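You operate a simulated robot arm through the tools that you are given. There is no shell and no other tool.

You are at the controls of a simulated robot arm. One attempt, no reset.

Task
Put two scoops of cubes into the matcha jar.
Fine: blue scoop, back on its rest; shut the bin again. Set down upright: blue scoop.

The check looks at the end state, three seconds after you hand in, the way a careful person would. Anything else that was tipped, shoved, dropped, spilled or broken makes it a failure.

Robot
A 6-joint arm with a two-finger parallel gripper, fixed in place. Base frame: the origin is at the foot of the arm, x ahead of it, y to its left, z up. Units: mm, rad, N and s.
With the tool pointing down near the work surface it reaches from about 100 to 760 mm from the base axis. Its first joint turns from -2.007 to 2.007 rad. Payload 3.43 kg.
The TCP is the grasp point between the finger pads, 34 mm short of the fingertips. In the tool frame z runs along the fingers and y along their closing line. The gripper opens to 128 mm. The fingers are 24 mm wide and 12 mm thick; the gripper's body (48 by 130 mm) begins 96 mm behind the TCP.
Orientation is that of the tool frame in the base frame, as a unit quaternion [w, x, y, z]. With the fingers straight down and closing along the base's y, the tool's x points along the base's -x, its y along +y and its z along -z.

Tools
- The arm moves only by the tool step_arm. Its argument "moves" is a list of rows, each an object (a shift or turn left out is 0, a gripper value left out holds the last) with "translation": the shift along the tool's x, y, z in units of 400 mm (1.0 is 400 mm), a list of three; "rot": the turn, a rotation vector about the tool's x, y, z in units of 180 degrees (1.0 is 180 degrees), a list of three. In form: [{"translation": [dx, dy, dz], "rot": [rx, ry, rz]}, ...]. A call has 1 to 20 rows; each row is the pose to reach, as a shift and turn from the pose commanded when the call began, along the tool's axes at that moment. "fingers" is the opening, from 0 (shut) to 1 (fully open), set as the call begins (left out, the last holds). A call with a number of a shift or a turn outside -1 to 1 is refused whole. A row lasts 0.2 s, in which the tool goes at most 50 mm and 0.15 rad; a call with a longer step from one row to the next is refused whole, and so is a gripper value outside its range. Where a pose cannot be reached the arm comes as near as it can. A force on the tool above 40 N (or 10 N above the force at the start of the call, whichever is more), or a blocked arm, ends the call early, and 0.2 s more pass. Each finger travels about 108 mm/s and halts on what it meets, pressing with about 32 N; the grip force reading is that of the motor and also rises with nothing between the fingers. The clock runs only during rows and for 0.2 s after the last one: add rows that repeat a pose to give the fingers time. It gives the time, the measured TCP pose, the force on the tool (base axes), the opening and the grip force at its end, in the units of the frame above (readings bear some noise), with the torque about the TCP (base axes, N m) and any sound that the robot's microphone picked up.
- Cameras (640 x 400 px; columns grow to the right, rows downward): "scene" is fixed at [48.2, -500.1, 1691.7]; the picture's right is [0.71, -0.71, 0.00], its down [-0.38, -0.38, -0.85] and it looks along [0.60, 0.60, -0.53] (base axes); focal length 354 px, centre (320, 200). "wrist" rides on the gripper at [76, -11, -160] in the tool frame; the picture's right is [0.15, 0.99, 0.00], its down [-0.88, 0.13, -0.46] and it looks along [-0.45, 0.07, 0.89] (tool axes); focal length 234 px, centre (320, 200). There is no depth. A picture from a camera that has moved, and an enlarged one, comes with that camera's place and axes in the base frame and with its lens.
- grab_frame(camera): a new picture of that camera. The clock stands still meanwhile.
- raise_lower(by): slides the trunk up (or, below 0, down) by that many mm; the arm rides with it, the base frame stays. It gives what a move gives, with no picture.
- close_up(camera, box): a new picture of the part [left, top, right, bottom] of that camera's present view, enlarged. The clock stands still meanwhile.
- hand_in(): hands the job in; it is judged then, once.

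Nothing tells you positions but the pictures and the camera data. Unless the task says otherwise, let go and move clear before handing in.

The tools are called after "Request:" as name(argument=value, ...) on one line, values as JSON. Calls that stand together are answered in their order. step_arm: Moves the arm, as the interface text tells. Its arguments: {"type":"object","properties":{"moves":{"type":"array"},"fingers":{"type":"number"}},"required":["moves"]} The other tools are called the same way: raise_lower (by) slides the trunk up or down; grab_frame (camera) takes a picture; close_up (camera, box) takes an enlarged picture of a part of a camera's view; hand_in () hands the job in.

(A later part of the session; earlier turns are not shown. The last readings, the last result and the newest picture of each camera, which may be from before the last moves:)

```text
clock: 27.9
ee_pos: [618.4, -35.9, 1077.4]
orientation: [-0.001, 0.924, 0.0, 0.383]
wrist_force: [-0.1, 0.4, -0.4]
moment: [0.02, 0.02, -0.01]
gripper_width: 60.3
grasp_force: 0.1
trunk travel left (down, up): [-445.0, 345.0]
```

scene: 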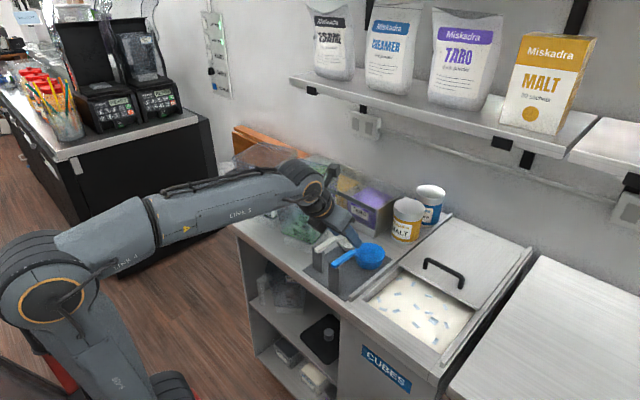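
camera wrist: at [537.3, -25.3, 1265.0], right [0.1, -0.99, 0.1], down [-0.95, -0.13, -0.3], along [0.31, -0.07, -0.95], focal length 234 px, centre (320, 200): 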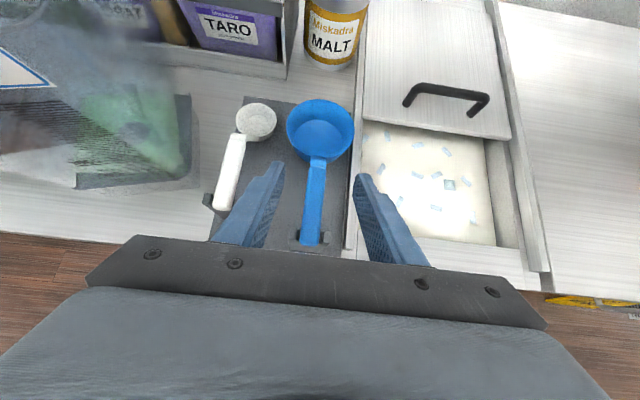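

Commands run from the pose actually reached, and the TCP is at (618, -36, 1077). I'll go straight down 21 mm onto the handle and check.

Request:
step_arm(moves=[{"translation": [-0.0175, 0, 0.0204]}, {"translation": [-0.035, 0, 0.0407]}])

Request:
grab_frame(camera="wrist")

Request:
close_up(camera="scene", box=[300, 205, 400, 275])

```text
clock: 28.5
ee_pos: [619.9, -36.1, 1056.7]
orientation: [-0.001, 0.924, -0.001, 0.383]
wrist_force: [-0.5, 0.9, -0.3]
moment: [-0.01, 0.02, 0.02]
gripper_width: 60.2
grasp_force: 0.1
trunk travel left (down, up): [-445.0, 345.0]
```

```text
taken
camera wrist: at [561.0, -25.0, 1222.2], right [0.1, -0.99, 0.1], down [-0.95, -0.13, -0.3], along [0.31, -0.07, -0.95], focal length 234 px, centre (320, 200)
```

wrist: 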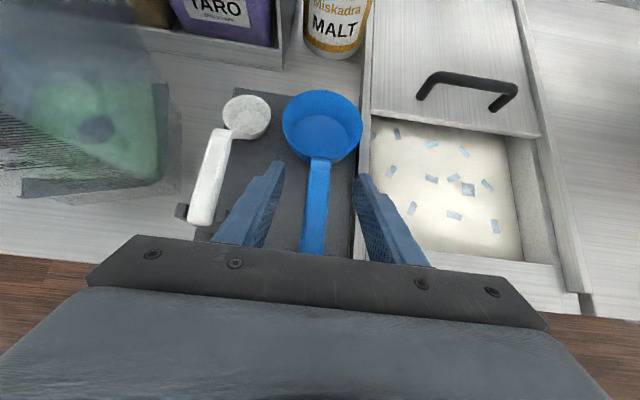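

```text
5.71 times, centred on (350, 240) of scene
camera zoom: at [48.2, -500.1, 1691.7], right [0.71, -0.71, 0.0], down [-0.38, -0.38, -0.85], along [0.6, 0.6, -0.53], focal length 2025 px, centre (149, -29)
```

zoom: 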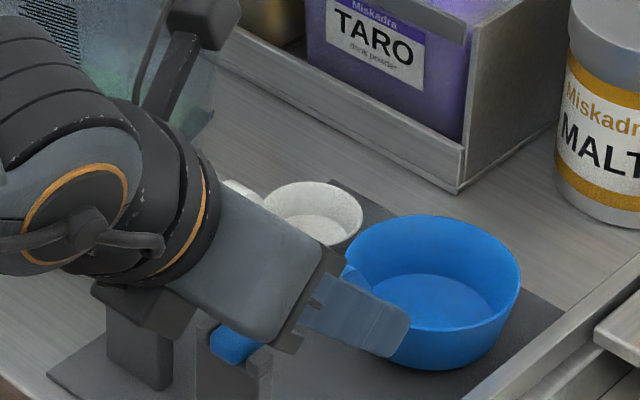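

The handle is centred between the open fingers with no contact force. I'll close on it.

Request:
step_arm(moves=[{}, {}, {}, {}], fingers=0)

Request:
grab_frame(camera="wrist")

```text
clock: 29.5
ee_pos: [619.7, -36.8, 1056.0]
orientation: [-0.001, 0.924, -0.001, 0.383]
wrist_force: [0.6, 0.0, 1.5]
moment: [0.02, 0.03, 0.08]
gripper_width: 17.2
grasp_force: 31.8
trunk travel left (down, up): [-445.0, 345.0]
```

```text
taken
camera wrist: at [561.0, -25.0, 1222.2], right [0.1, -0.99, 0.1], down [-0.95, -0.13, -0.3], along [0.31, -0.07, -0.95], focal length 234 px, centre (320, 200)
```

wrist: 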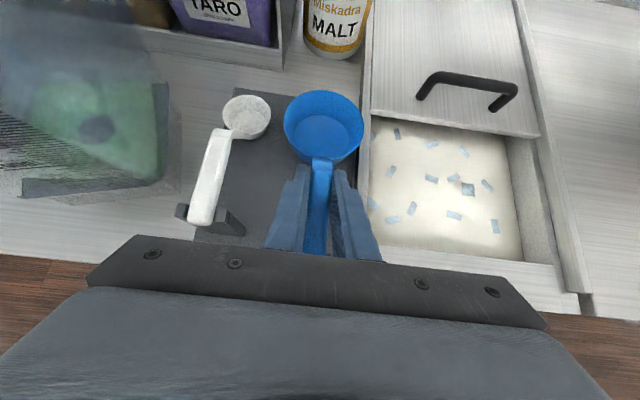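

The scoop is gripped at 17.2 mm opening, with the TCP at (619.7, -36.8, 1056.0), which I'll reuse for the return. I'll lift it straight up 60 mm and check that it doesn't slip.

Request:
step_arm(moves=[{"translation": [0.0265, 0, -0.0265]}, {"translation": [0.053, 0, -0.053]}, {"translation": [0.08, 0, -0.08]}, {"translation": [0.106, 0, -0.106]}, {"translation": [0.106, 0, -0.106]}])

Request:
grab_frame(camera="wrist")

Request:
close_up(camera="scene", box=[280, 180, 420, 280])

```text
clock: 30.7
ee_pos: [620.4, -35.5, 1116.4]
orientation: [-0.001, 0.924, 0.0, 0.382]
wrist_force: [0.4, -0.7, -0.5]
moment: [0.0, 0.02, 0.0]
gripper_width: 16.9
grasp_force: 31.9
trunk travel left (down, up): [-445.0, 345.0]
```

```text
taken
camera wrist: at [560.6, -24.4, 1282.2], right [0.1, -0.99, 0.1], down [-0.95, -0.13, -0.3], along [0.31, -0.07, -0.95], focal length 234 px, centre (320, 200)
```

wrist: 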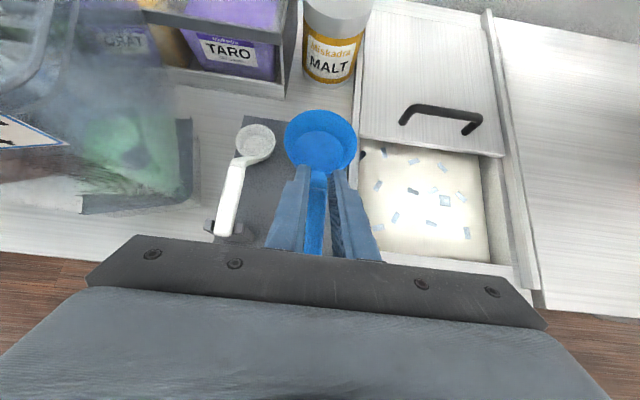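

```text
4.00 times, centred on (350, 230) of scene
camera zoom: at [48.2, -500.1, 1691.7], right [0.71, -0.71, 0.0], down [-0.38, -0.38, -0.85], along [0.6, 0.6, -0.53], focal length 1418 px, centre (200, 80)
```

zoom: 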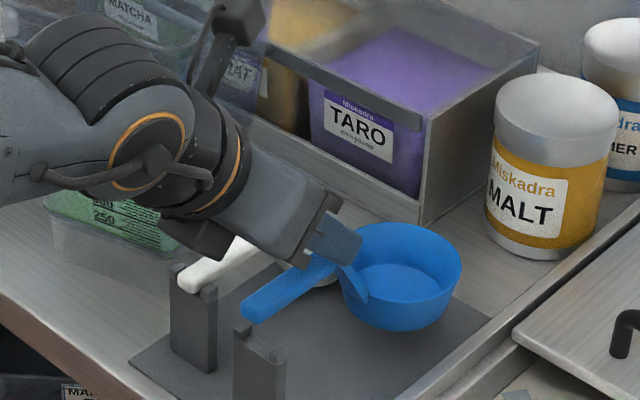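

The gripper lifted 60 mm, but the scoop seems to have risen only about 30 mm, so it may have slipped in the fingers. I'll look closer before doing anything else.

Request:
close_up(camera="scene", box=[320, 220, 390, 270])

Request:
close_up(camera="wrist", box=[240, 90, 400, 260])

```text
8.00 times, centred on (355, 245) of scene
camera zoom: at [48.2, -500.1, 1691.7], right [0.71, -0.71, 0.0], down [-0.38, -0.38, -0.85], along [0.6, 0.6, -0.53], focal length 2836 px, centre (40, -160)
```

zoom: 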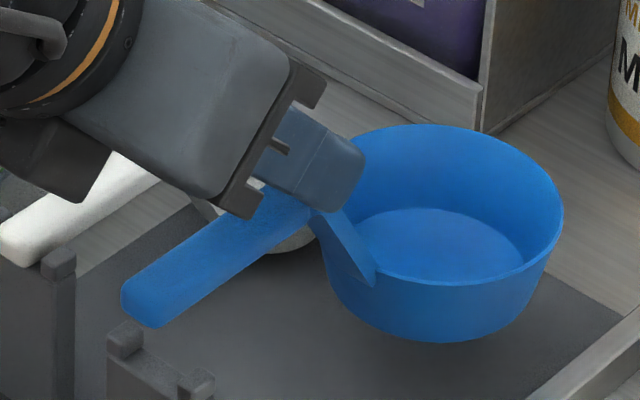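

```text
2.35 times, centred on (320, 175) of wrist
camera zoom: at [560.6, -24.4, 1282.2], right [0.1, -0.99, 0.1], down [-0.95, -0.13, -0.3], along [0.31, -0.07, -0.95], focal length 551 px, centre (320, 259)
```

zoom: 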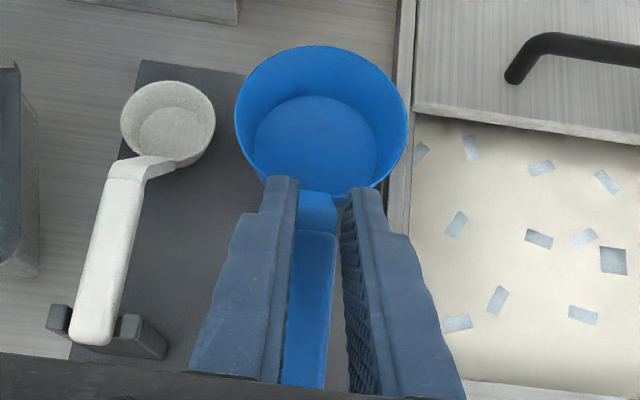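

Comparing positions, the scoop slid down about 28 mm in the pads without tilting, and it is now held only by the fingertip corner. I'll lower it back onto its rest and regrip.

Request:
step_arm(moves=[{"translation": [-0.0265, 0, 0.0265]}, {"translation": [-0.052, 0, 0.052]}])

Request:
close_up(camera="scene", box=[320, 220, 390, 270])

Request:
close_up(camera="wrist", box=[240, 90, 400, 260])

```text
clock: 31.3
ee_pos: [623.0, -37.6, 1084.2]
orientation: [-0.001, 0.924, 0.0, 0.382]
wrist_force: [-0.9, -0.4, -0.9]
moment: [0.04, 0.02, -0.03]
gripper_width: 17.0
grasp_force: 32.4
trunk travel left (down, up): [-445.0, 345.0]
```

```text
8.00 times, centred on (355, 245) of scene
camera zoom: at [48.2, -500.1, 1691.7], right [0.71, -0.71, 0.0], down [-0.38, -0.38, -0.85], along [0.6, 0.6, -0.53], focal length 2836 px, centre (40, -160)
```

zoom: 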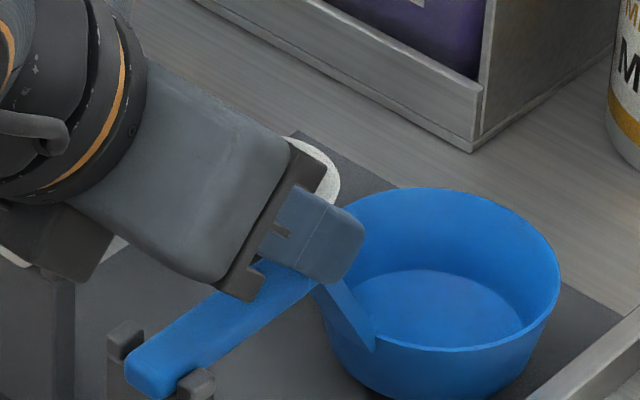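

```text
2.35 times, centred on (320, 175) of wrist
camera zoom: at [561.3, -25.9, 1251.7], right [0.1, -0.99, 0.1], down [-0.95, -0.13, -0.3], along [0.31, -0.07, -0.95], focal length 551 px, centre (320, 259)
```

zoom: 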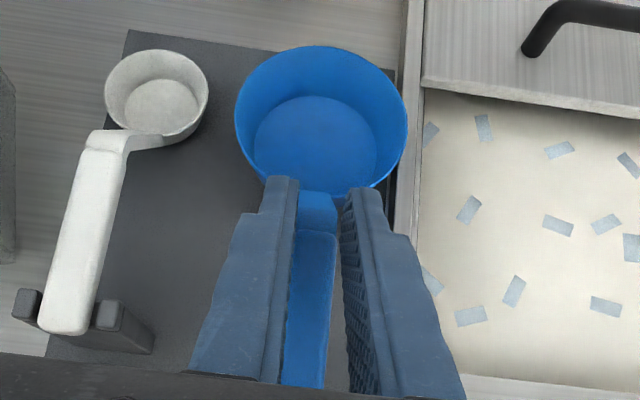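

The scoop moved rigidly with the gripper this time and is back at rest height, so the slip happened only early in the lift. I'll open, settle a little further back and lower on the handle, and try a regrip with a small test lift.

Request:
step_arm(moves=[{}, {}], fingers=0.35)

Request:
close_up(camera="wrist", box=[240, 90, 400, 260])

Request:
close_up(camera="scene", box=[320, 220, 390, 270])

```text
clock: 31.9
ee_pos: [620.2, -37.5, 1085.5]
orientation: [0.0, 0.924, 0.0, 0.382]
wrist_force: [0.3, -0.1, 0.7]
moment: [0.0, -0.01, -0.01]
gripper_width: 44.9
grasp_force: 0.0
trunk travel left (down, up): [-445.0, 345.0]
```

```text
2.35 times, centred on (320, 175) of wrist
camera zoom: at [561.4, -25.9, 1251.6], right [0.1, -0.99, 0.1], down [-0.95, -0.13, -0.3], along [0.31, -0.07, -0.95], focal length 551 px, centre (320, 259)
```

zoom: 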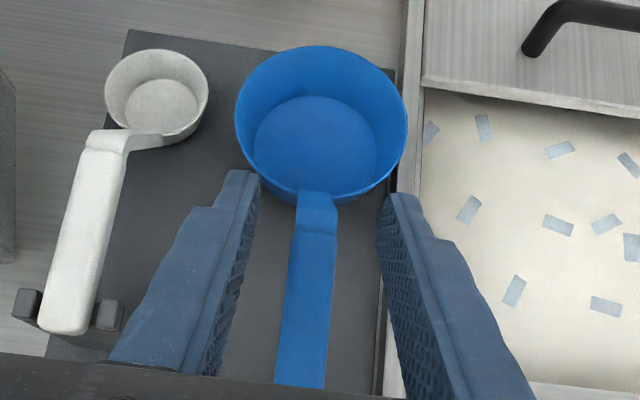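

```text
8.00 times, centred on (355, 245) of scene
camera zoom: at [48.2, -500.1, 1691.7], right [0.71, -0.71, 0.0], down [-0.38, -0.38, -0.85], along [0.6, 0.6, -0.53], focal length 2836 px, centre (40, -160)
```

zoom: 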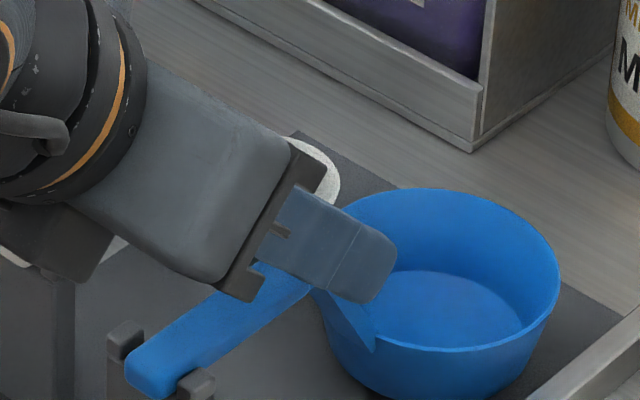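

The scoop sat still when released. I'll regrip with the handle nearer the fingertips, TCP about 10 mm above the handle centre, since that contact held firmly before, and then test lift 10 mm.

Request:
step_arm(moves=[{"translation": [-0.018, -0.004, 0.016]}, {"translation": [-0.034, -0.004, 0.03]}])

Request:
step_arm(moves=[{}, {}, {}, {}, {}], fingers=0)

Request:
step_arm(moves=[{"translation": [0.009, 0, -0.009]}, {"translation": [0.018, 0, -0.018]}, {"translation": [0.018, 0, -0.018]}])

Request:
close_up(camera="scene", box=[320, 220, 390, 270])

Request:
close_up(camera="wrist", box=[240, 90, 400, 260])

```text
clock: 32.5
ee_pos: [618.6, -36.6, 1067.4]
orientation: [0.0, 0.924, -0.001, 0.381]
wrist_force: [-0.1, 0.9, -0.1]
moment: [0.01, 0.0, 0.0]
gripper_width: 44.5
grasp_force: 0.1
trunk travel left (down, up): [-445.0, 345.0]
```

```text
clock: 33.7
ee_pos: [620.0, -35.9, 1067.1]
orientation: [0.0, 0.925, -0.001, 0.381]
wrist_force: [1.4, 0.8, 0.2]
moment: [-0.02, 0.05, 0.03]
gripper_width: 16.9
grasp_force: 31.6
trunk travel left (down, up): [-445.0, 345.0]
```

```text
clock: 34.5
ee_pos: [619.4, -34.7, 1078.0]
orientation: [-0.001, 0.924, 0.0, 0.382]
wrist_force: [-0.5, -0.1, -0.8]
moment: [-0.02, 0.06, 0.0]
gripper_width: 17.2
grasp_force: 32.0
trunk travel left (down, up): [-445.0, 345.0]
```

```text
8.00 times, centred on (355, 245) of scene
camera zoom: at [48.2, -500.1, 1691.7], right [0.71, -0.71, 0.0], down [-0.38, -0.38, -0.85], along [0.6, 0.6, -0.53], focal length 2836 px, centre (40, -160)
```

zoom: 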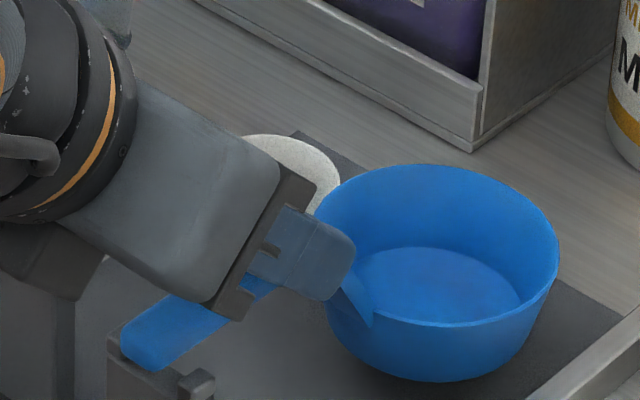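

```text
2.35 times, centred on (320, 175) of wrist
camera zoom: at [559.6, -24.0, 1244.3], right [0.1, -0.99, 0.1], down [-0.95, -0.13, -0.3], along [0.31, -0.07, -0.95], focal length 551 px, centre (320, 259)
```

zoom: 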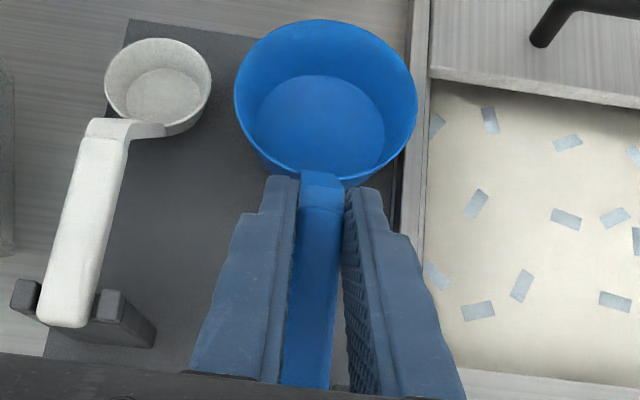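

This time the scoop rose the same 10 mm as the gripper, so there was no slip. I'll lift another 50 mm and compare against the same wrist view.

Request:
step_arm(moves=[{"translation": [0.018, 0, -0.018]}, {"translation": [0.036, 0, -0.036]}, {"translation": [0.054, 0, -0.054]}, {"translation": [0.072, 0, -0.072]}, {"translation": [0.09, 0, -0.09]}, {"translation": [0.09, 0, -0.09]}])

Request:
close_up(camera="wrist", box=[240, 90, 400, 260])

Request:
close_up(camera="scene", box=[320, 210, 390, 260])

```text
clock: 35.9
ee_pos: [618.7, -36.0, 1128.9]
orientation: [0.0, 0.925, 0.0, 0.381]
wrist_force: [0.1, 0.4, -0.8]
moment: [0.0, 0.02, 0.01]
gripper_width: 17.1
grasp_force: 31.7
trunk travel left (down, up): [-445.0, 345.0]
```

```text
2.35 times, centred on (320, 175) of wrist
camera zoom: at [559.3, -24.2, 1295.1], right [0.1, -0.99, 0.1], down [-0.95, -0.13, -0.3], along [0.31, -0.07, -0.95], focal length 551 px, centre (320, 259)
```

zoom: 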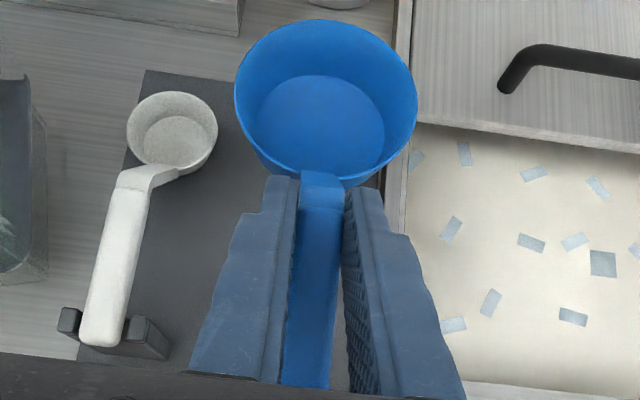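

```text
8.00 times, centred on (355, 235) of scene
camera zoom: at [48.2, -500.1, 1691.7], right [0.71, -0.71, 0.0], down [-0.38, -0.38, -0.85], along [0.6, 0.6, -0.53], focal length 2836 px, centre (40, -80)
```

zoom: 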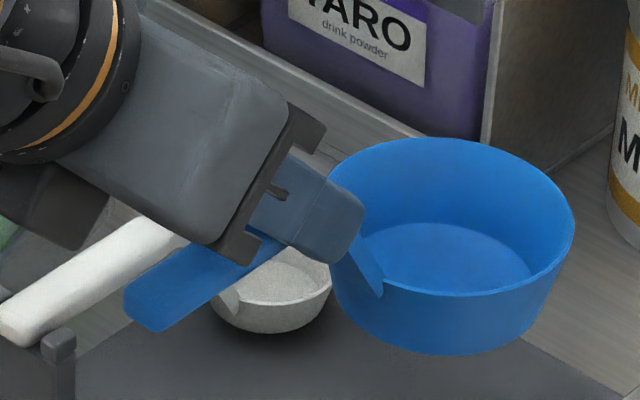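

The wrist view is unchanged after the lift, so the grip is solid. I'll carry the empty scoop over to the bin centre at y≈-227, then pitch the bowl down about 50° above the bed.

Request:
step_arm(moves=[{"translation": [0.018, 0.095, 0.011]}, {"translation": [0.037, 0.191, 0.021]}, {"translation": [0.055, 0.286, 0.032]}, {"translation": [0.074, 0.382, 0.042]}, {"translation": [0.092, 0.4775, 0.053]}, {"translation": [0.092, 0.4775, 0.053], "rot": [0, -0.0397, 0]}, {"translation": [0.092, 0.4775, 0.053], "rot": [0, -0.0794, 0]}, {"translation": [0.092, 0.4775, 0.053], "rot": [0, -0.119, 0]}, {"translation": [0.092, 0.4775, 0.053], "rot": [0, -0.1587, 0]}, {"translation": [0.092, 0.4775, 0.053], "rot": [0, -0.1984, 0]}, {"translation": [0.092, 0.4775, 0.053], "rot": [0, -0.2381, 0]}, {"translation": [0.092, 0.4775, 0.053], "rot": [0, -0.2778, 0]}, {"translation": [0.092, 0.4775, 0.053], "rot": [0, -0.2778, 0]}])

Request:
grab_frame(camera="scene")

Request:
close_up(camera="scene", box=[340, 210, 500, 330])

Request:
grab_frame(camera="wrist")

```text
clock: 38.7
ee_pos: [659.9, -227.0, 1139.8]
orientation: [-0.001, 0.999, -0.001, -0.044]
wrist_force: [-0.3, 0.5, -0.7]
moment: [-0.01, -0.01, 0.04]
gripper_width: 17.1
grasp_force: 31.9
trunk travel left (down, up): [-445.0, 345.0]
```

```text
taken
```

scene: 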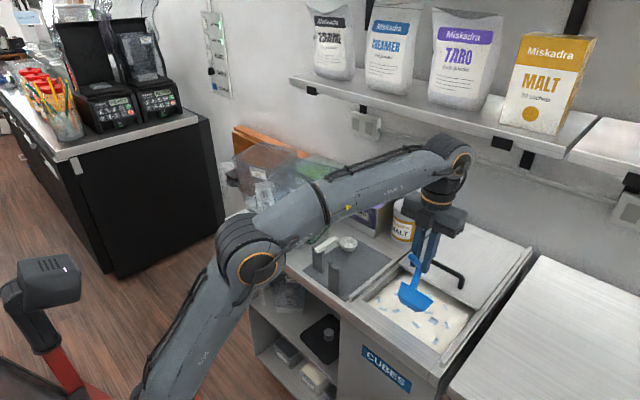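

```text
3.33 times, centred on (420, 270) of scene
camera zoom: at [48.2, -500.1, 1691.7], right [0.71, -0.71, 0.0], down [-0.38, -0.38, -0.85], along [0.6, 0.6, -0.53], focal length 1181 px, centre (-13, -33)
```

zoom: 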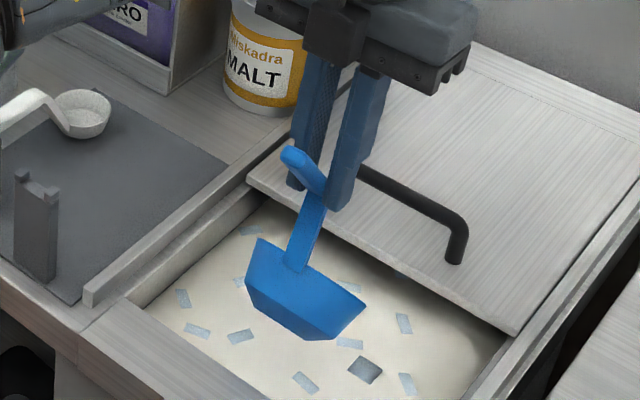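

```text
taken
camera wrist: at [749.1, -214.6, 1291.8], right [0.14, -0.99, -0.01], down [-0.84, -0.13, 0.53], along [-0.53, -0.07, -0.85], focal length 234 px, centre (320, 200)
```

wrist: 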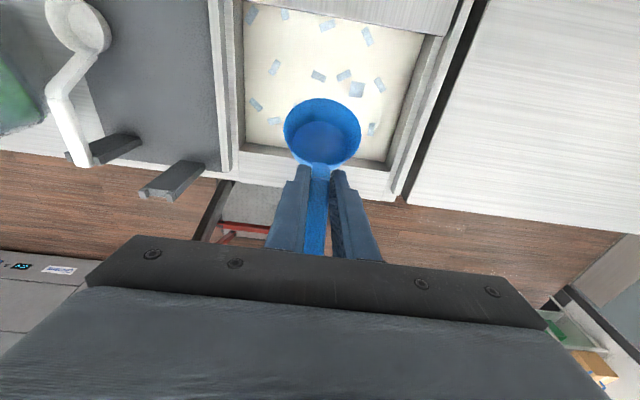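

The bowl hangs bowl-down over the bin, clear of the rails and lid. I'll plunge it slowly into the bed to TCP z≈1026 and watch the force.

Request:
step_arm(moves=[{"translation": [0.0065, 0, 0.0747]}, {"translation": [0.0131, 0, 0.1494]}, {"translation": [0.0174, 0, 0.1992]}, {"translation": [0.0207, 0, 0.2366]}, {"translation": [0.0228, 0, 0.2615]}, {"translation": [0.0249, 0, 0.284]}])

Request:
close_up(camera="scene", box=[340, 210, 500, 330])

Request:
close_up(camera="wrist", box=[220, 0, 460, 200])

```text
clock: 40.1
ee_pos: [660.2, -228.7, 1025.7]
orientation: [-0.001, 0.999, 0.0, -0.043]
wrist_force: [0.5, 0.4, -1.5]
moment: [0.03, 0.0, -0.01]
gripper_width: 17.1
grasp_force: 32.1
trunk travel left (down, up): [-445.0, 345.0]
```

```text
3.33 times, centred on (420, 270) of scene
camera zoom: at [48.2, -500.1, 1691.7], right [0.71, -0.71, 0.0], down [-0.38, -0.38, -0.85], along [0.6, 0.6, -0.53], focal length 1181 px, centre (-13, -33)
```

zoom: 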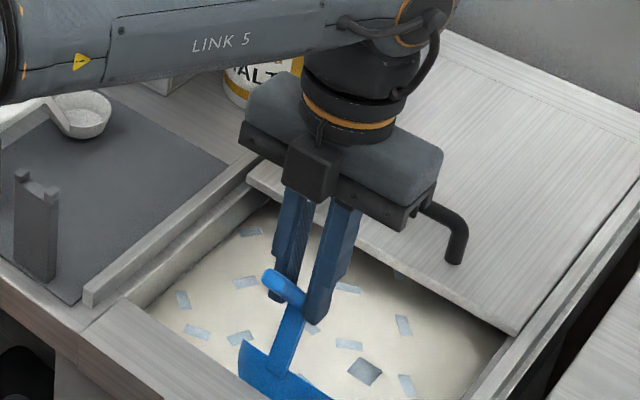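

```text
2.00 times, centred on (340, 100) of wrist
camera zoom: at [749.6, -216.2, 1177.6], right [0.14, -0.99, -0.01], down [-0.84, -0.13, 0.53], along [-0.53, -0.07, -0.85], focal length 468 px, centre (280, 400)
```

zoom: 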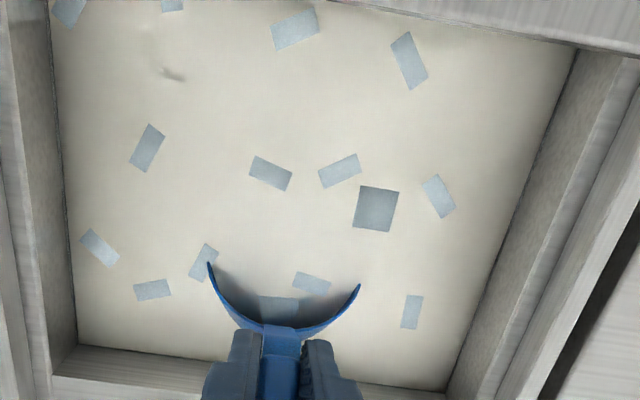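

The bowl enters the bed with no resistance, and its rim cuts the surface. Now I'll sweep forward while rolling the bowl back to level, ending with the rim just below the surface.

Request:
step_arm(moves=[{"translation": [-0.0122, 0, 0.036], "rot": [0, 0.0444, 0]}, {"translation": [-0.0212, 0, 0.0641], "rot": [0, 0.0889, 0]}, {"translation": [-0.0318, 0, 0.0836], "rot": [0, 0.1333, 0]}, {"translation": [-0.0451, 0, 0.0983], "rot": [0, 0.1778, 0]}, {"translation": [-0.0599, 0, 0.1182], "rot": [0, 0.2222, 0]}, {"translation": [-0.0676, 0, 0.1364], "rot": [0, 0.2556, 0]}, {"translation": [-0.0752, 0, 0.1446], "rot": [0, 0.2778, 0]}, {"translation": [-0.0752, 0, 0.1446], "rot": [0, 0.2778, 0]}])

Request:
close_up(camera="scene", box=[340, 210, 500, 330])

Request:
close_up(camera="wrist", box=[220, 50, 460, 250])

```text
clock: 41.9
ee_pos: [626.4, -227.0, 973.5]
orientation: [0.002, 0.923, -0.002, 0.385]
wrist_force: [1.2, 0.3, 18.9]
moment: [0.01, 0.48, 0.03]
gripper_width: 17.4
grasp_force: 32.3
trunk travel left (down, up): [-445.0, 345.0]
```

```text
3.33 times, centred on (420, 270) of scene
camera zoom: at [48.2, -500.1, 1691.7], right [0.71, -0.71, 0.0], down [-0.38, -0.38, -0.85], along [0.6, 0.6, -0.53], focal length 1181 px, centre (-13, -33)
```

zoom: 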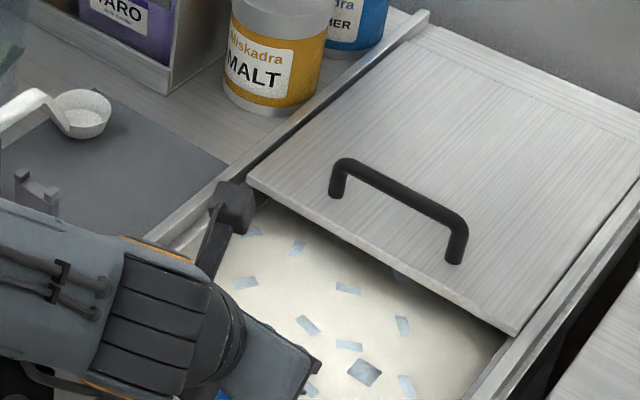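

```text
2.00 times, centred on (340, 150) of wrist
camera zoom: at [564.5, -215.0, 1139.5], right [0.1, -0.99, 0.1], down [-0.94, -0.13, -0.3], along [0.31, -0.07, -0.95], focal length 468 px, centre (280, 300)
```

zoom: 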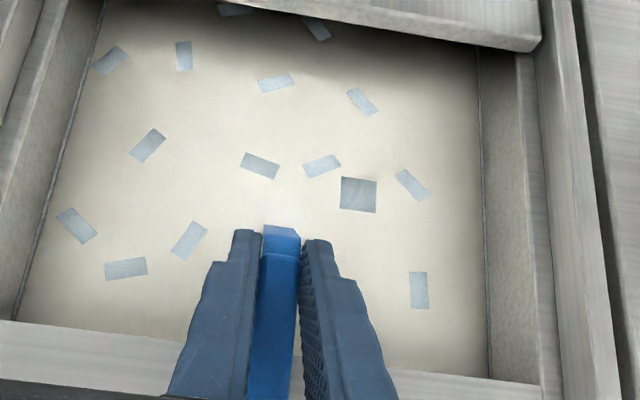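

The wrist reads 19 N upward, about 25 mm behind the TCP, so the handle is just touching the front lip of the bin. The bowl is fully under the surface, so I'll lift straight up now and see what it holds.

Request:
step_arm(moves=[{"translation": [0.018, 0, -0.018]}, {"translation": [0.036, 0, -0.036]}, {"translation": [0.062, 0, -0.062]}, {"translation": [0.088, 0, -0.088]}, {"translation": [0.115, 0, -0.115]}, {"translation": [0.142, 0, -0.142]}, {"translation": [0.142, 0, -0.142]}])

Request:
close_up(camera="wrist", box=[220, 50, 460, 250])

Request:
close_up(camera="scene", box=[340, 210, 500, 330])

```text
clock: 43.5
ee_pos: [625.2, -226.9, 1050.4]
orientation: [-0.002, 0.924, 0.0, 0.382]
wrist_force: [0.0, -0.6, -2.0]
moment: [0.03, 0.14, -0.03]
gripper_width: 17.4
grasp_force: 31.9
trunk travel left (down, up): [-445.0, 345.0]
```

```text
2.00 times, centred on (340, 150) of wrist
camera zoom: at [566.1, -214.4, 1217.3], right [0.1, -0.99, 0.1], down [-0.95, -0.13, -0.3], along [0.31, -0.07, -0.95], focal length 468 px, centre (280, 300)
```

zoom: 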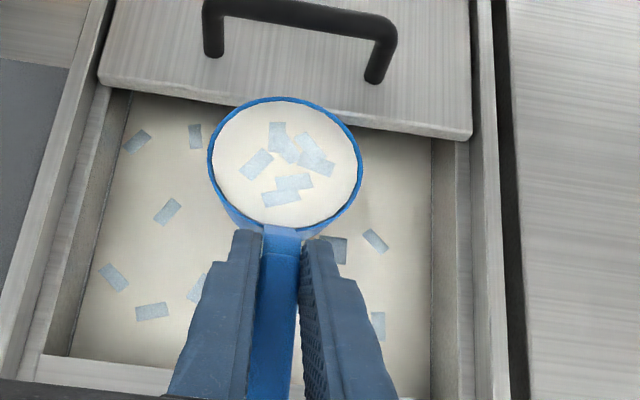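

```text
3.33 times, centred on (420, 270) of scene
camera zoom: at [48.2, -500.1, 1691.7], right [0.71, -0.71, 0.0], down [-0.38, -0.38, -0.85], along [0.6, 0.6, -0.53], focal length 1181 px, centre (-13, -33)
```

zoom: 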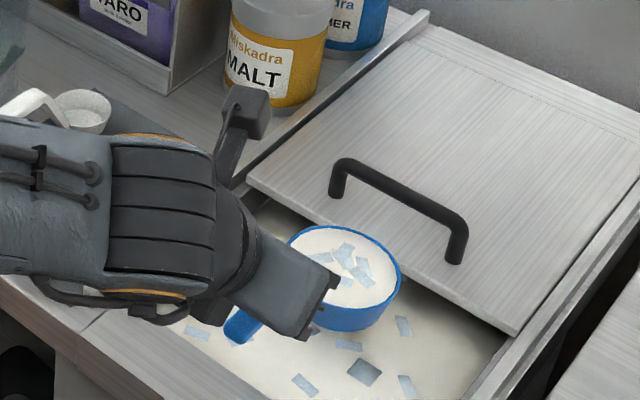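

The scoop came up level-full of cubes, and the grip hasn't shifted. I'll raise it straight up with the trunk so the bowl clears the jar rims (about z 1200), then check before swinging over.

Request:
raise_lower(by=295)

Request:
grab_frame(camera="wrist")

Request:
grab_frame(camera="scene")

```text
clock: 46.5
ee_pos: [626.1, -226.3, 1345.6]
orientation: [0.0, 0.924, -0.002, 0.382]
wrist_force: [-0.2, 0.7, -1.8]
moment: [0.01, 0.15, 0.02]
gripper_width: 17.6
grasp_force: 32.1
trunk travel left (down, up): [-740.0, 50.0]
```

```text
taken
camera wrist: at [565.6, -214.9, 1512.5], right [0.1, -0.99, 0.1], down [-0.95, -0.13, -0.3], along [0.31, -0.07, -0.95], focal length 234 px, centre (320, 200)
```

wrist: 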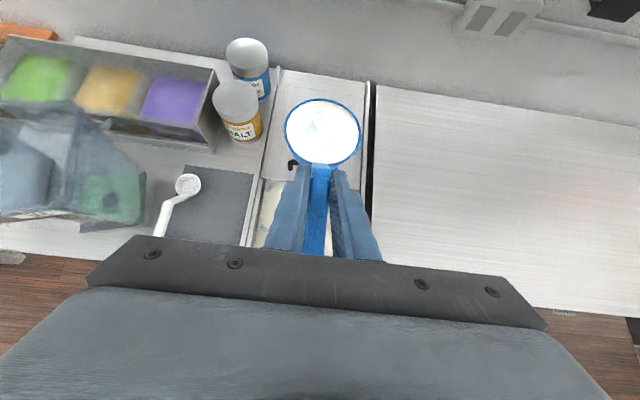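

```text
taken
```

scene: 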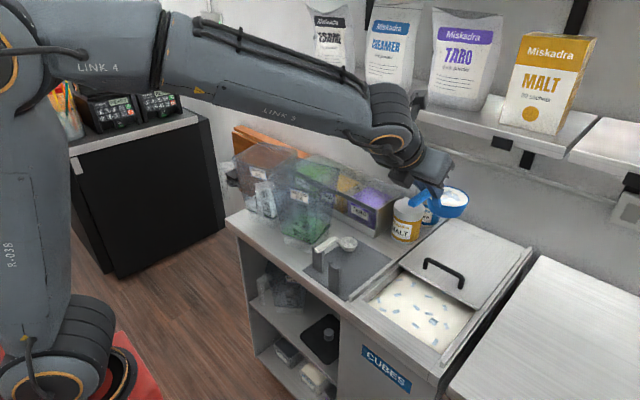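

The scoop is still full and level. I'll swing gently toward the jars in two parts, with a small yaw to keep the handle roughly radial.

Request:
step_arm(moves=[{"translation": [0.001, -0.0225, 0.001], "rot": [0.0018, 0, -0.0018]}, {"translation": [0.0025, -0.075, 0.0025], "rot": [0.0059, 0, -0.0059]}, {"translation": [0.005, -0.15, 0.005], "rot": [0.0118, 0, -0.0118]}, {"translation": [0.0075, -0.225, 0.0075], "rot": [0.0177, 0, -0.0177]}, {"translation": [0.01, -0.3, 0.01], "rot": [0.0236, 0, -0.0236]}, {"translation": [0.0125, -0.375, 0.0125], "rot": [0.0295, 0, -0.0295]}, {"translation": [0.015, -0.45, 0.015], "rot": [0.0354, 0, -0.0354]}, {"translation": [0.0175, -0.525, 0.0175], "rot": [0.0413, 0, -0.0413]}, {"translation": [0.02, -0.6, 0.02], "rot": [0.0472, 0, -0.0472]}, {"translation": [0.0225, -0.675, 0.0225], "rot": [0.0531, 0, -0.0531]}, {"translation": [0.024, -0.7275, 0.024], "rot": [0.0572, 0, -0.0572]}, {"translation": [0.025, -0.75, 0.025], "rot": [0.059, 0, -0.059]}, {"translation": [0.025, -0.75, 0.025], "rot": [0.059, 0, -0.059]}])

Request:
grab_frame(camera="wrist")

Request:
grab_frame(camera="scene")

```text
clock: 49.3
ee_pos: [639.2, 74.0, 1346.0]
orientation: [-0.05, 0.916, 0.12, 0.38]
wrist_force: [0.2, -0.3, -1.2]
moment: [-0.03, 0.09, 0.01]
gripper_width: 17.3
grasp_force: 31.9
trunk travel left (down, up): [-740.0, 50.0]
```

```text
taken
camera wrist: at [579.3, 70.3, 1512.3], right [0.36, -0.93, 0.1], down [-0.88, -0.37, -0.3], along [0.32, 0.02, -0.95], focal length 234 px, centre (320, 200)
```

wrist: 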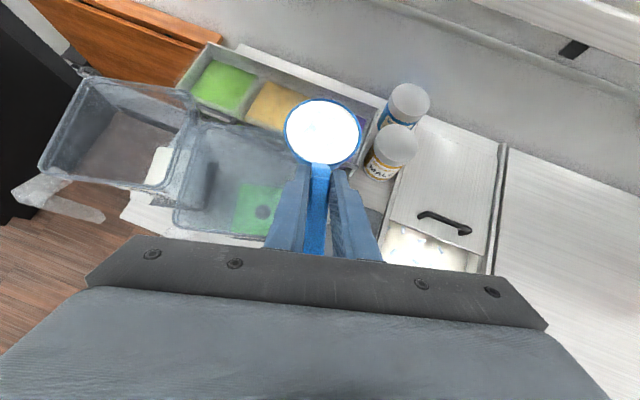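

```text
taken
```

scene: 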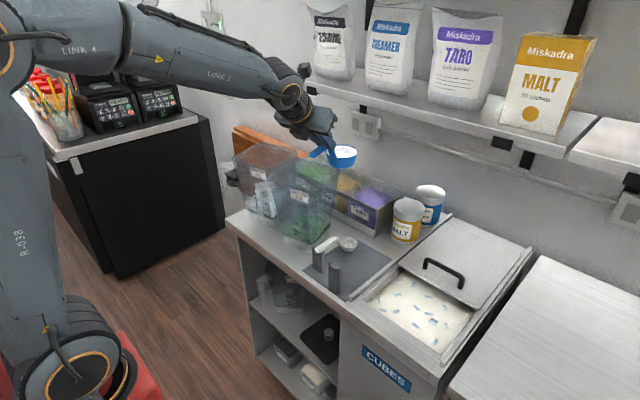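

Still full and level, now above the melon jar's far side. I'll zoom on the MATCHA P6 jar rim to locate it precisely.

Request:
close_up(camera="wrist", box=[0, 50, 280, 240])

Request:
close_up(camera="scene", box=[215, 130, 345, 250])

```text
2.11 times, centred on (140, 145) of wrist
camera zoom: at [579.3, 70.3, 1512.3], right [0.36, -0.93, 0.1], down [-0.88, -0.37, -0.3], along [0.32, 0.02, -0.95], focal length 493 px, centre (699, 316)
```

zoom: 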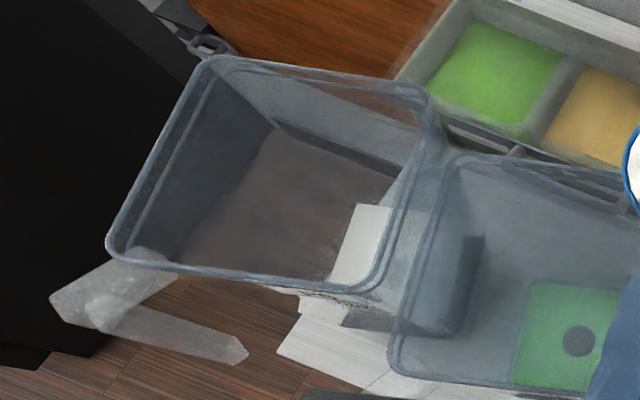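

```text
3.33 times, centred on (280, 190) of scene
camera zoom: at [48.2, -500.1, 1691.7], right [0.71, -0.71, 0.0], down [-0.38, -0.38, -0.85], along [0.6, 0.6, -0.53], focal length 1181 px, centre (453, 233)
```

zoom: 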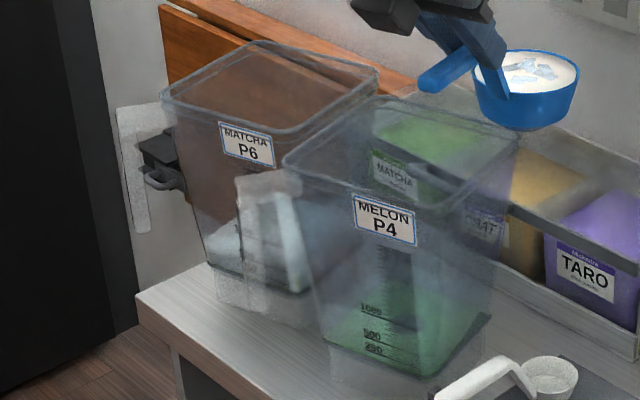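

The MATCHA P6 mouth is about 150 mm square, centred near (675, 371), with its rim at z≈1200, and the jar's own handle sticks out at its front-left corner. I'll bring the bowl over the jar mouth, still level, with the handle yawed to 30°.

Request:
step_arm(moves=[{"translation": [0.0013, -0.02, 0.0029], "rot": [0.0024, 0, -0.0024]}, {"translation": [0.0045, -0.0697, 0.01], "rot": [0.0083, 0, -0.0083]}, {"translation": [0.009, -0.1394, 0.02], "rot": [0.0165, 0, -0.0165]}, {"translation": [0.0135, -0.2092, 0.03], "rot": [0.0248, 0, -0.0248]}, {"translation": [0.018, -0.2789, 0.04], "rot": [0.033, 0, -0.033]}, {"translation": [0.0225, -0.3486, 0.05], "rot": [0.0413, 0, -0.0413]}, {"translation": [0.027, -0.4183, 0.06], "rot": [0.0496, 0, -0.0496]}, {"translation": [0.0306, -0.4731, 0.068], "rot": [0.056, 0, -0.056]}, {"translation": [0.0322, -0.498, 0.0715], "rot": [0.059, 0, -0.059]}, {"translation": [0.0322, -0.498, 0.0715], "rot": [0.059, 0, -0.059]}])

Request:
grab_frame(camera="wrist")

Request:
close_up(camera="scene", box=[190, 90, 370, 250])

```text
clock: 51.5
ee_pos: [615.9, 271.5, 1335.8]
orientation: [-0.1, 0.893, 0.239, 0.369]
wrist_force: [0.1, -0.3, -1.9]
moment: [-0.07, 0.1, 0.0]
gripper_width: 17.8
grasp_force: 31.7
trunk travel left (down, up): [-740.0, 50.0]
```

```text
taken
camera wrist: at [559.3, 252.8, 1502.3], right [0.58, -0.8, 0.1], down [-0.75, -0.59, -0.3], along [0.3, 0.1, -0.95], focal length 234 px, centre (320, 200)
```

wrist: 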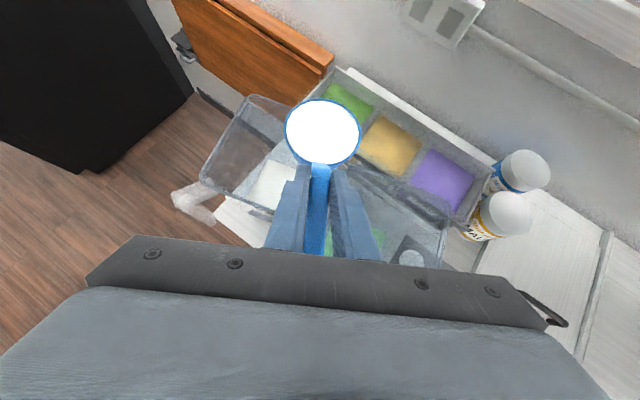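

```text
2.50 times, centred on (280, 170) of scene
camera zoom: at [48.2, -500.1, 1691.7], right [0.71, -0.71, 0.0], down [-0.38, -0.38, -0.85], along [0.6, 0.6, -0.53], focal length 886 px, centre (420, 275)
```

zoom: 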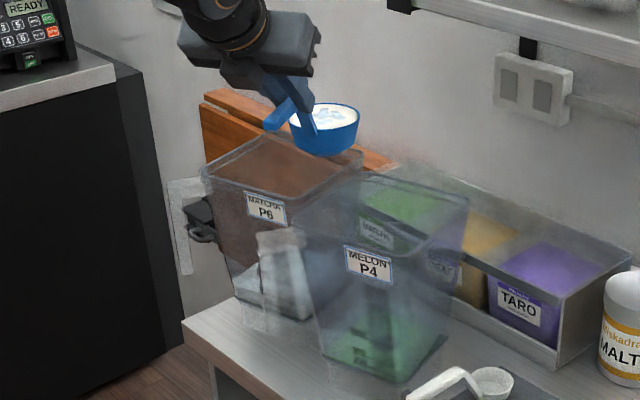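

The bowl is above the jar mouth, with its pouring side near the centre. I'll start rolling it toward +y about the handle axis while shifting the TCP so the pouring lip stays over the jar; first 30° to confirm the motion.

Request:
step_arm(moves=[{"translation": [-0.0022, -0.0215, 0.0023], "rot": [-0.02946, 0, -0.02946]}, {"translation": [-0.0045, -0.043, 0.0046], "rot": [-0.05893, 0, -0.05893]}, {"translation": [-0.0067, -0.0646, 0.0068], "rot": [-0.08839, 0, -0.08839]}, {"translation": [-0.0089, -0.0861, 0.0091], "rot": [-0.11785, 0, -0.11785]}])

Request:
close_up(camera="scene", box=[190, 90, 370, 250])

Request:
grab_frame(camera="wrist")

```text
clock: 52.5
ee_pos: [644.8, 224.2, 1370.3]
orientation: [0.085, 0.837, 0.361, 0.402]
wrist_force: [0.0, 0.7, -1.1]
moment: [-0.05, 0.12, -0.04]
gripper_width: 17.3
grasp_force: 31.8
out of reach, approached as far as the arm can: row 1, 2, 3, 4
trunk travel left (down, up): [-740.0, 50.0]
```

```text
2.50 times, centred on (280, 170) of scene
camera zoom: at [48.2, -500.1, 1691.7], right [0.71, -0.71, 0.0], down [-0.38, -0.38, -0.85], along [0.6, 0.6, -0.53], focal length 886 px, centre (420, 275)
```

zoom: 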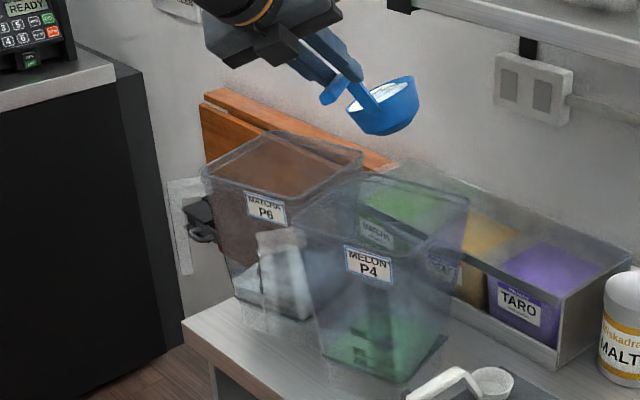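

```text
taken
camera wrist: at [551.3, 260.9, 1516.1], right [0.59, -0.62, 0.52], down [-0.63, -0.75, -0.18], along [0.5, -0.22, -0.84], focal length 234 px, centre (320, 200)
```

wrist: 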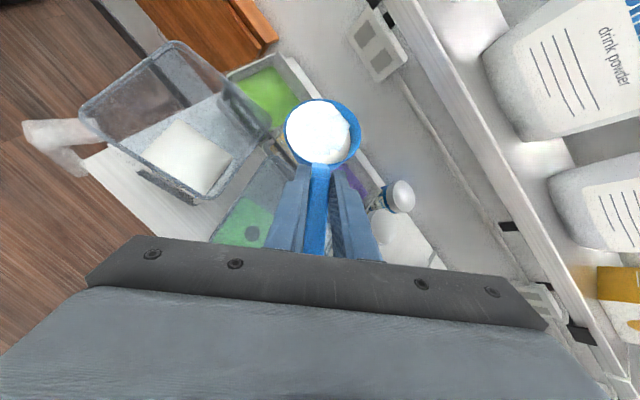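

The arm hit a joint limit as it started rolling in that direction and drifted off toward (645, 224, 1370). The contents are still in the bowl, tilted about 26°. I'll level the bowl at once by rolling back.

Request:
step_arm(moves=[{"rot": [0.0253, 0, 0.0253]}, {"rot": [0.0507, 0, 0.0507]}, {"rot": [0.076, 0, 0.076]}, {"rot": [0.1013, 0, 0.1013]}, {"rot": [0.1013, 0, 0.1013]}])

Request:
close_up(camera="scene", box=[190, 90, 370, 250])

Request:
grab_frame(camera="wrist")

```text
clock: 53.7
ee_pos: [643.4, 225.3, 1370.0]
orientation: [-0.115, 0.886, 0.282, 0.349]
wrist_force: [0.0, -0.6, -2.3]
moment: [-0.06, 0.09, 0.0]
gripper_width: 17.2
grasp_force: 31.9
trunk travel left (down, up): [-740.0, 50.0]
```

```text
2.50 times, centred on (280, 170) of scene
camera zoom: at [48.2, -500.1, 1691.7], right [0.71, -0.71, 0.0], down [-0.38, -0.38, -0.85], along [0.6, 0.6, -0.53], focal length 886 px, centre (420, 275)
```

zoom: 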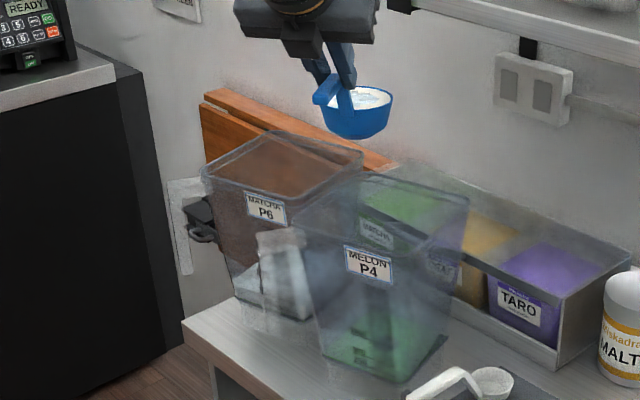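

```text
taken
camera wrist: at [593.7, 203.2, 1537.7], right [0.66, -0.74, 0.09], down [-0.7, -0.66, -0.27], along [0.26, 0.11, -0.96], focal length 234 px, centre (320, 200)
```

wrist: 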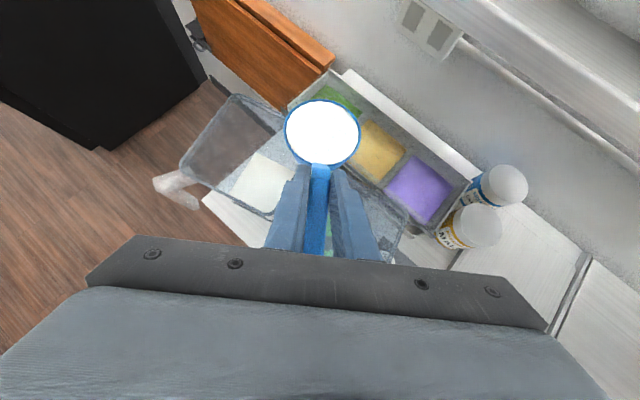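

Level again, and the bowl is still full (about 2 N of load). I suspect a wrist joint limit blocks that roll direction, so I'll test a small 15° roll the other way, well inside the tilt the contents have already tolerated.

Request:
step_arm(moves=[{"rot": [0.0295, 0, 0.0295]}, {"rot": [0.0589, 0, 0.0589]}])

Request:
grab_frame(camera="scene")

```text
clock: 54.3
ee_pos: [643.1, 225.5, 1370.5]
orientation: [-0.227, 0.894, 0.231, 0.31]
wrist_force: [0.2, 0.1, -1.6]
moment: [-0.06, 0.07, 0.0]
gripper_width: 17.4
grasp_force: 31.9
trunk travel left (down, up): [-740.0, 50.0]
```

```text
taken
```

scene: 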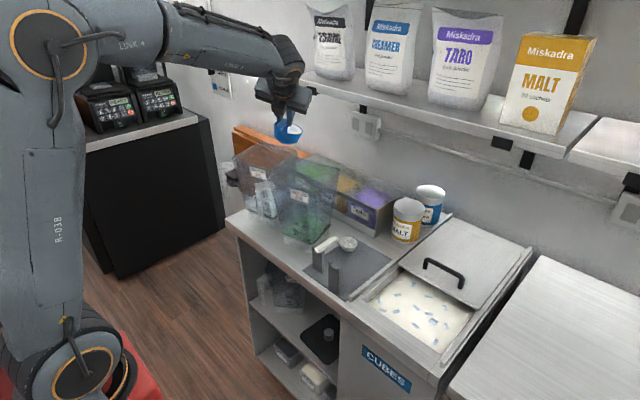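

Rolling the positive way is reachable, so the blocked direction is a wrist limit. I'll pour toward the other side instead, keeping this 15° tilt while moving the pouring lip to the centre of the MATCHA P6 jar with the handle at 25° yaw.

Request:
step_arm(moves=[{"translation": [-0.0043, -0.0175, 0.0079], "rot": [-0.0019, 0.0012, 0.0019]}, {"translation": [-0.0171, -0.07, 0.0317], "rot": [-0.0076, 0.005, 0.0075]}, {"translation": [-0.0342, -0.1399, 0.0634], "rot": [-0.0151, 0.01, 0.0149]}, {"translation": [-0.0513, -0.2099, 0.0951], "rot": [-0.0227, 0.0149, 0.0224]}, {"translation": [-0.0684, -0.2798, 0.1268], "rot": [-0.0302, 0.0199, 0.0298]}, {"translation": [-0.0812, -0.3323, 0.1506], "rot": [-0.0359, 0.0237, 0.0354]}, {"translation": [-0.0855, -0.3498, 0.1585], "rot": [-0.0378, 0.0249, 0.0373]}, {"translation": [-0.0855, -0.3498, 0.1585], "rot": [-0.0378, 0.0249, 0.0373]}])

Request:
grab_frame(camera="wrist")

Request:
close_up(camera="scene", box=[190, 90, 370, 250])

```text
clock: 56.1
ee_pos: [574.0, 357.5, 1336.5]
orientation: [-0.204, 0.904, 0.152, 0.345]
wrist_force: [0.4, -0.3, -2.2]
moment: [-0.04, 0.09, -0.03]
gripper_width: 17.2
grasp_force: 31.7
out of reach, approached as far as the arm can: row 7, 8
trunk travel left (down, up): [-740.0, 50.0]
```

```text
taken
camera wrist: at [533.7, 301.8, 1499.2], right [0.52, -0.84, -0.16], down [-0.83, -0.45, -0.33], along [0.2, 0.3, -0.93], focal length 234 px, centre (320, 200)
```

wrist: 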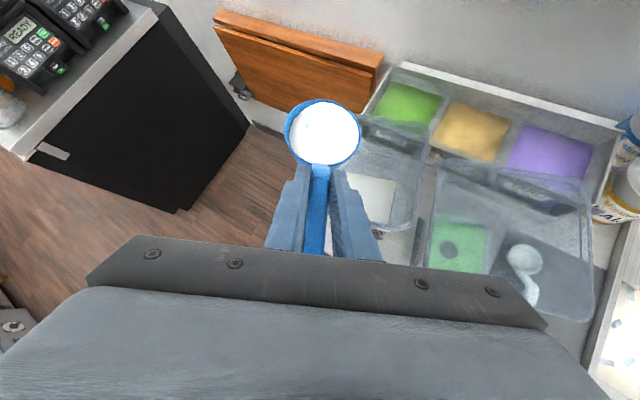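

```text
2.50 times, centred on (280, 170) of scene
camera zoom: at [48.2, -500.1, 1691.7], right [0.71, -0.71, 0.0], down [-0.38, -0.38, -0.85], along [0.6, 0.6, -0.53], focal length 886 px, centre (420, 275)
```

zoom: 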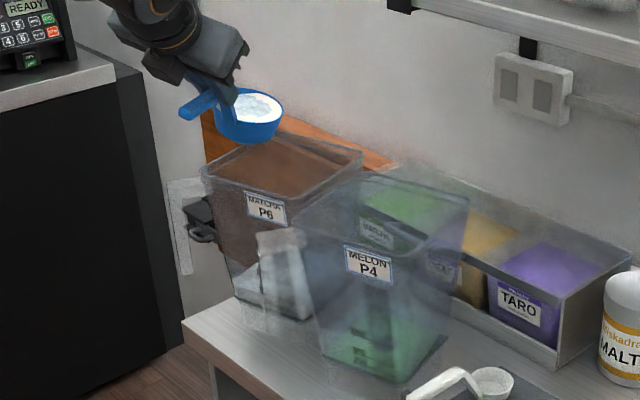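

The projected jar rim matches the picture, and the lip is over the jar. I'll continue rolling in the reachable direction to about 45°, keeping the lip above the mouth.

Request:
step_arm(moves=[{"translation": [-0.0016, 0.0167, -0.0017], "rot": [0.0295, 0, 0.0295]}, {"translation": [-0.0032, 0.0334, -0.0033], "rot": [0.0589, 0, 0.0589]}, {"translation": [-0.0058, 0.0587, -0.001], "rot": [0.0884, 0, 0.0884]}, {"translation": [-0.0085, 0.084, 0.0014], "rot": [0.1179, 0, 0.1179]}])

Request:
close_up(camera="scene", box=[190, 90, 370, 250])

Request:
grab_frame(camera="wrist")

```text
clock: 57.1
ee_pos: [585.9, 326.9, 1324.6]
orientation: [-0.422, 0.865, 0.042, 0.269]
wrist_force: [-1.1, 0.6, -0.8]
moment: [-0.12, 0.04, -0.01]
gripper_width: 17.5
grasp_force: 32.1
trunk travel left (down, up): [-740.0, 50.0]
```

```text
2.50 times, centred on (280, 170) of scene
camera zoom: at [48.2, -500.1, 1691.7], right [0.71, -0.71, 0.0], down [-0.38, -0.38, -0.85], along [0.6, 0.6, -0.53], focal length 886 px, centre (420, 275)
```

zoom: 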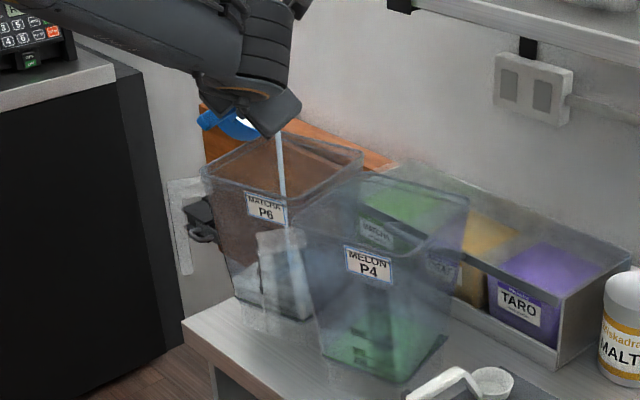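

```text
taken
camera wrist: at [578.5, 203.2, 1450.0], right [0.42, -0.66, -0.63], down [-0.91, -0.29, -0.3], along [0.02, 0.7, -0.72], focal length 234 px, centre (320, 200)
```

wrist: 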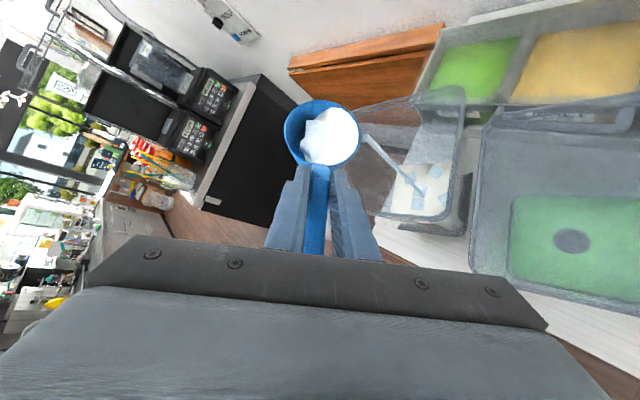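

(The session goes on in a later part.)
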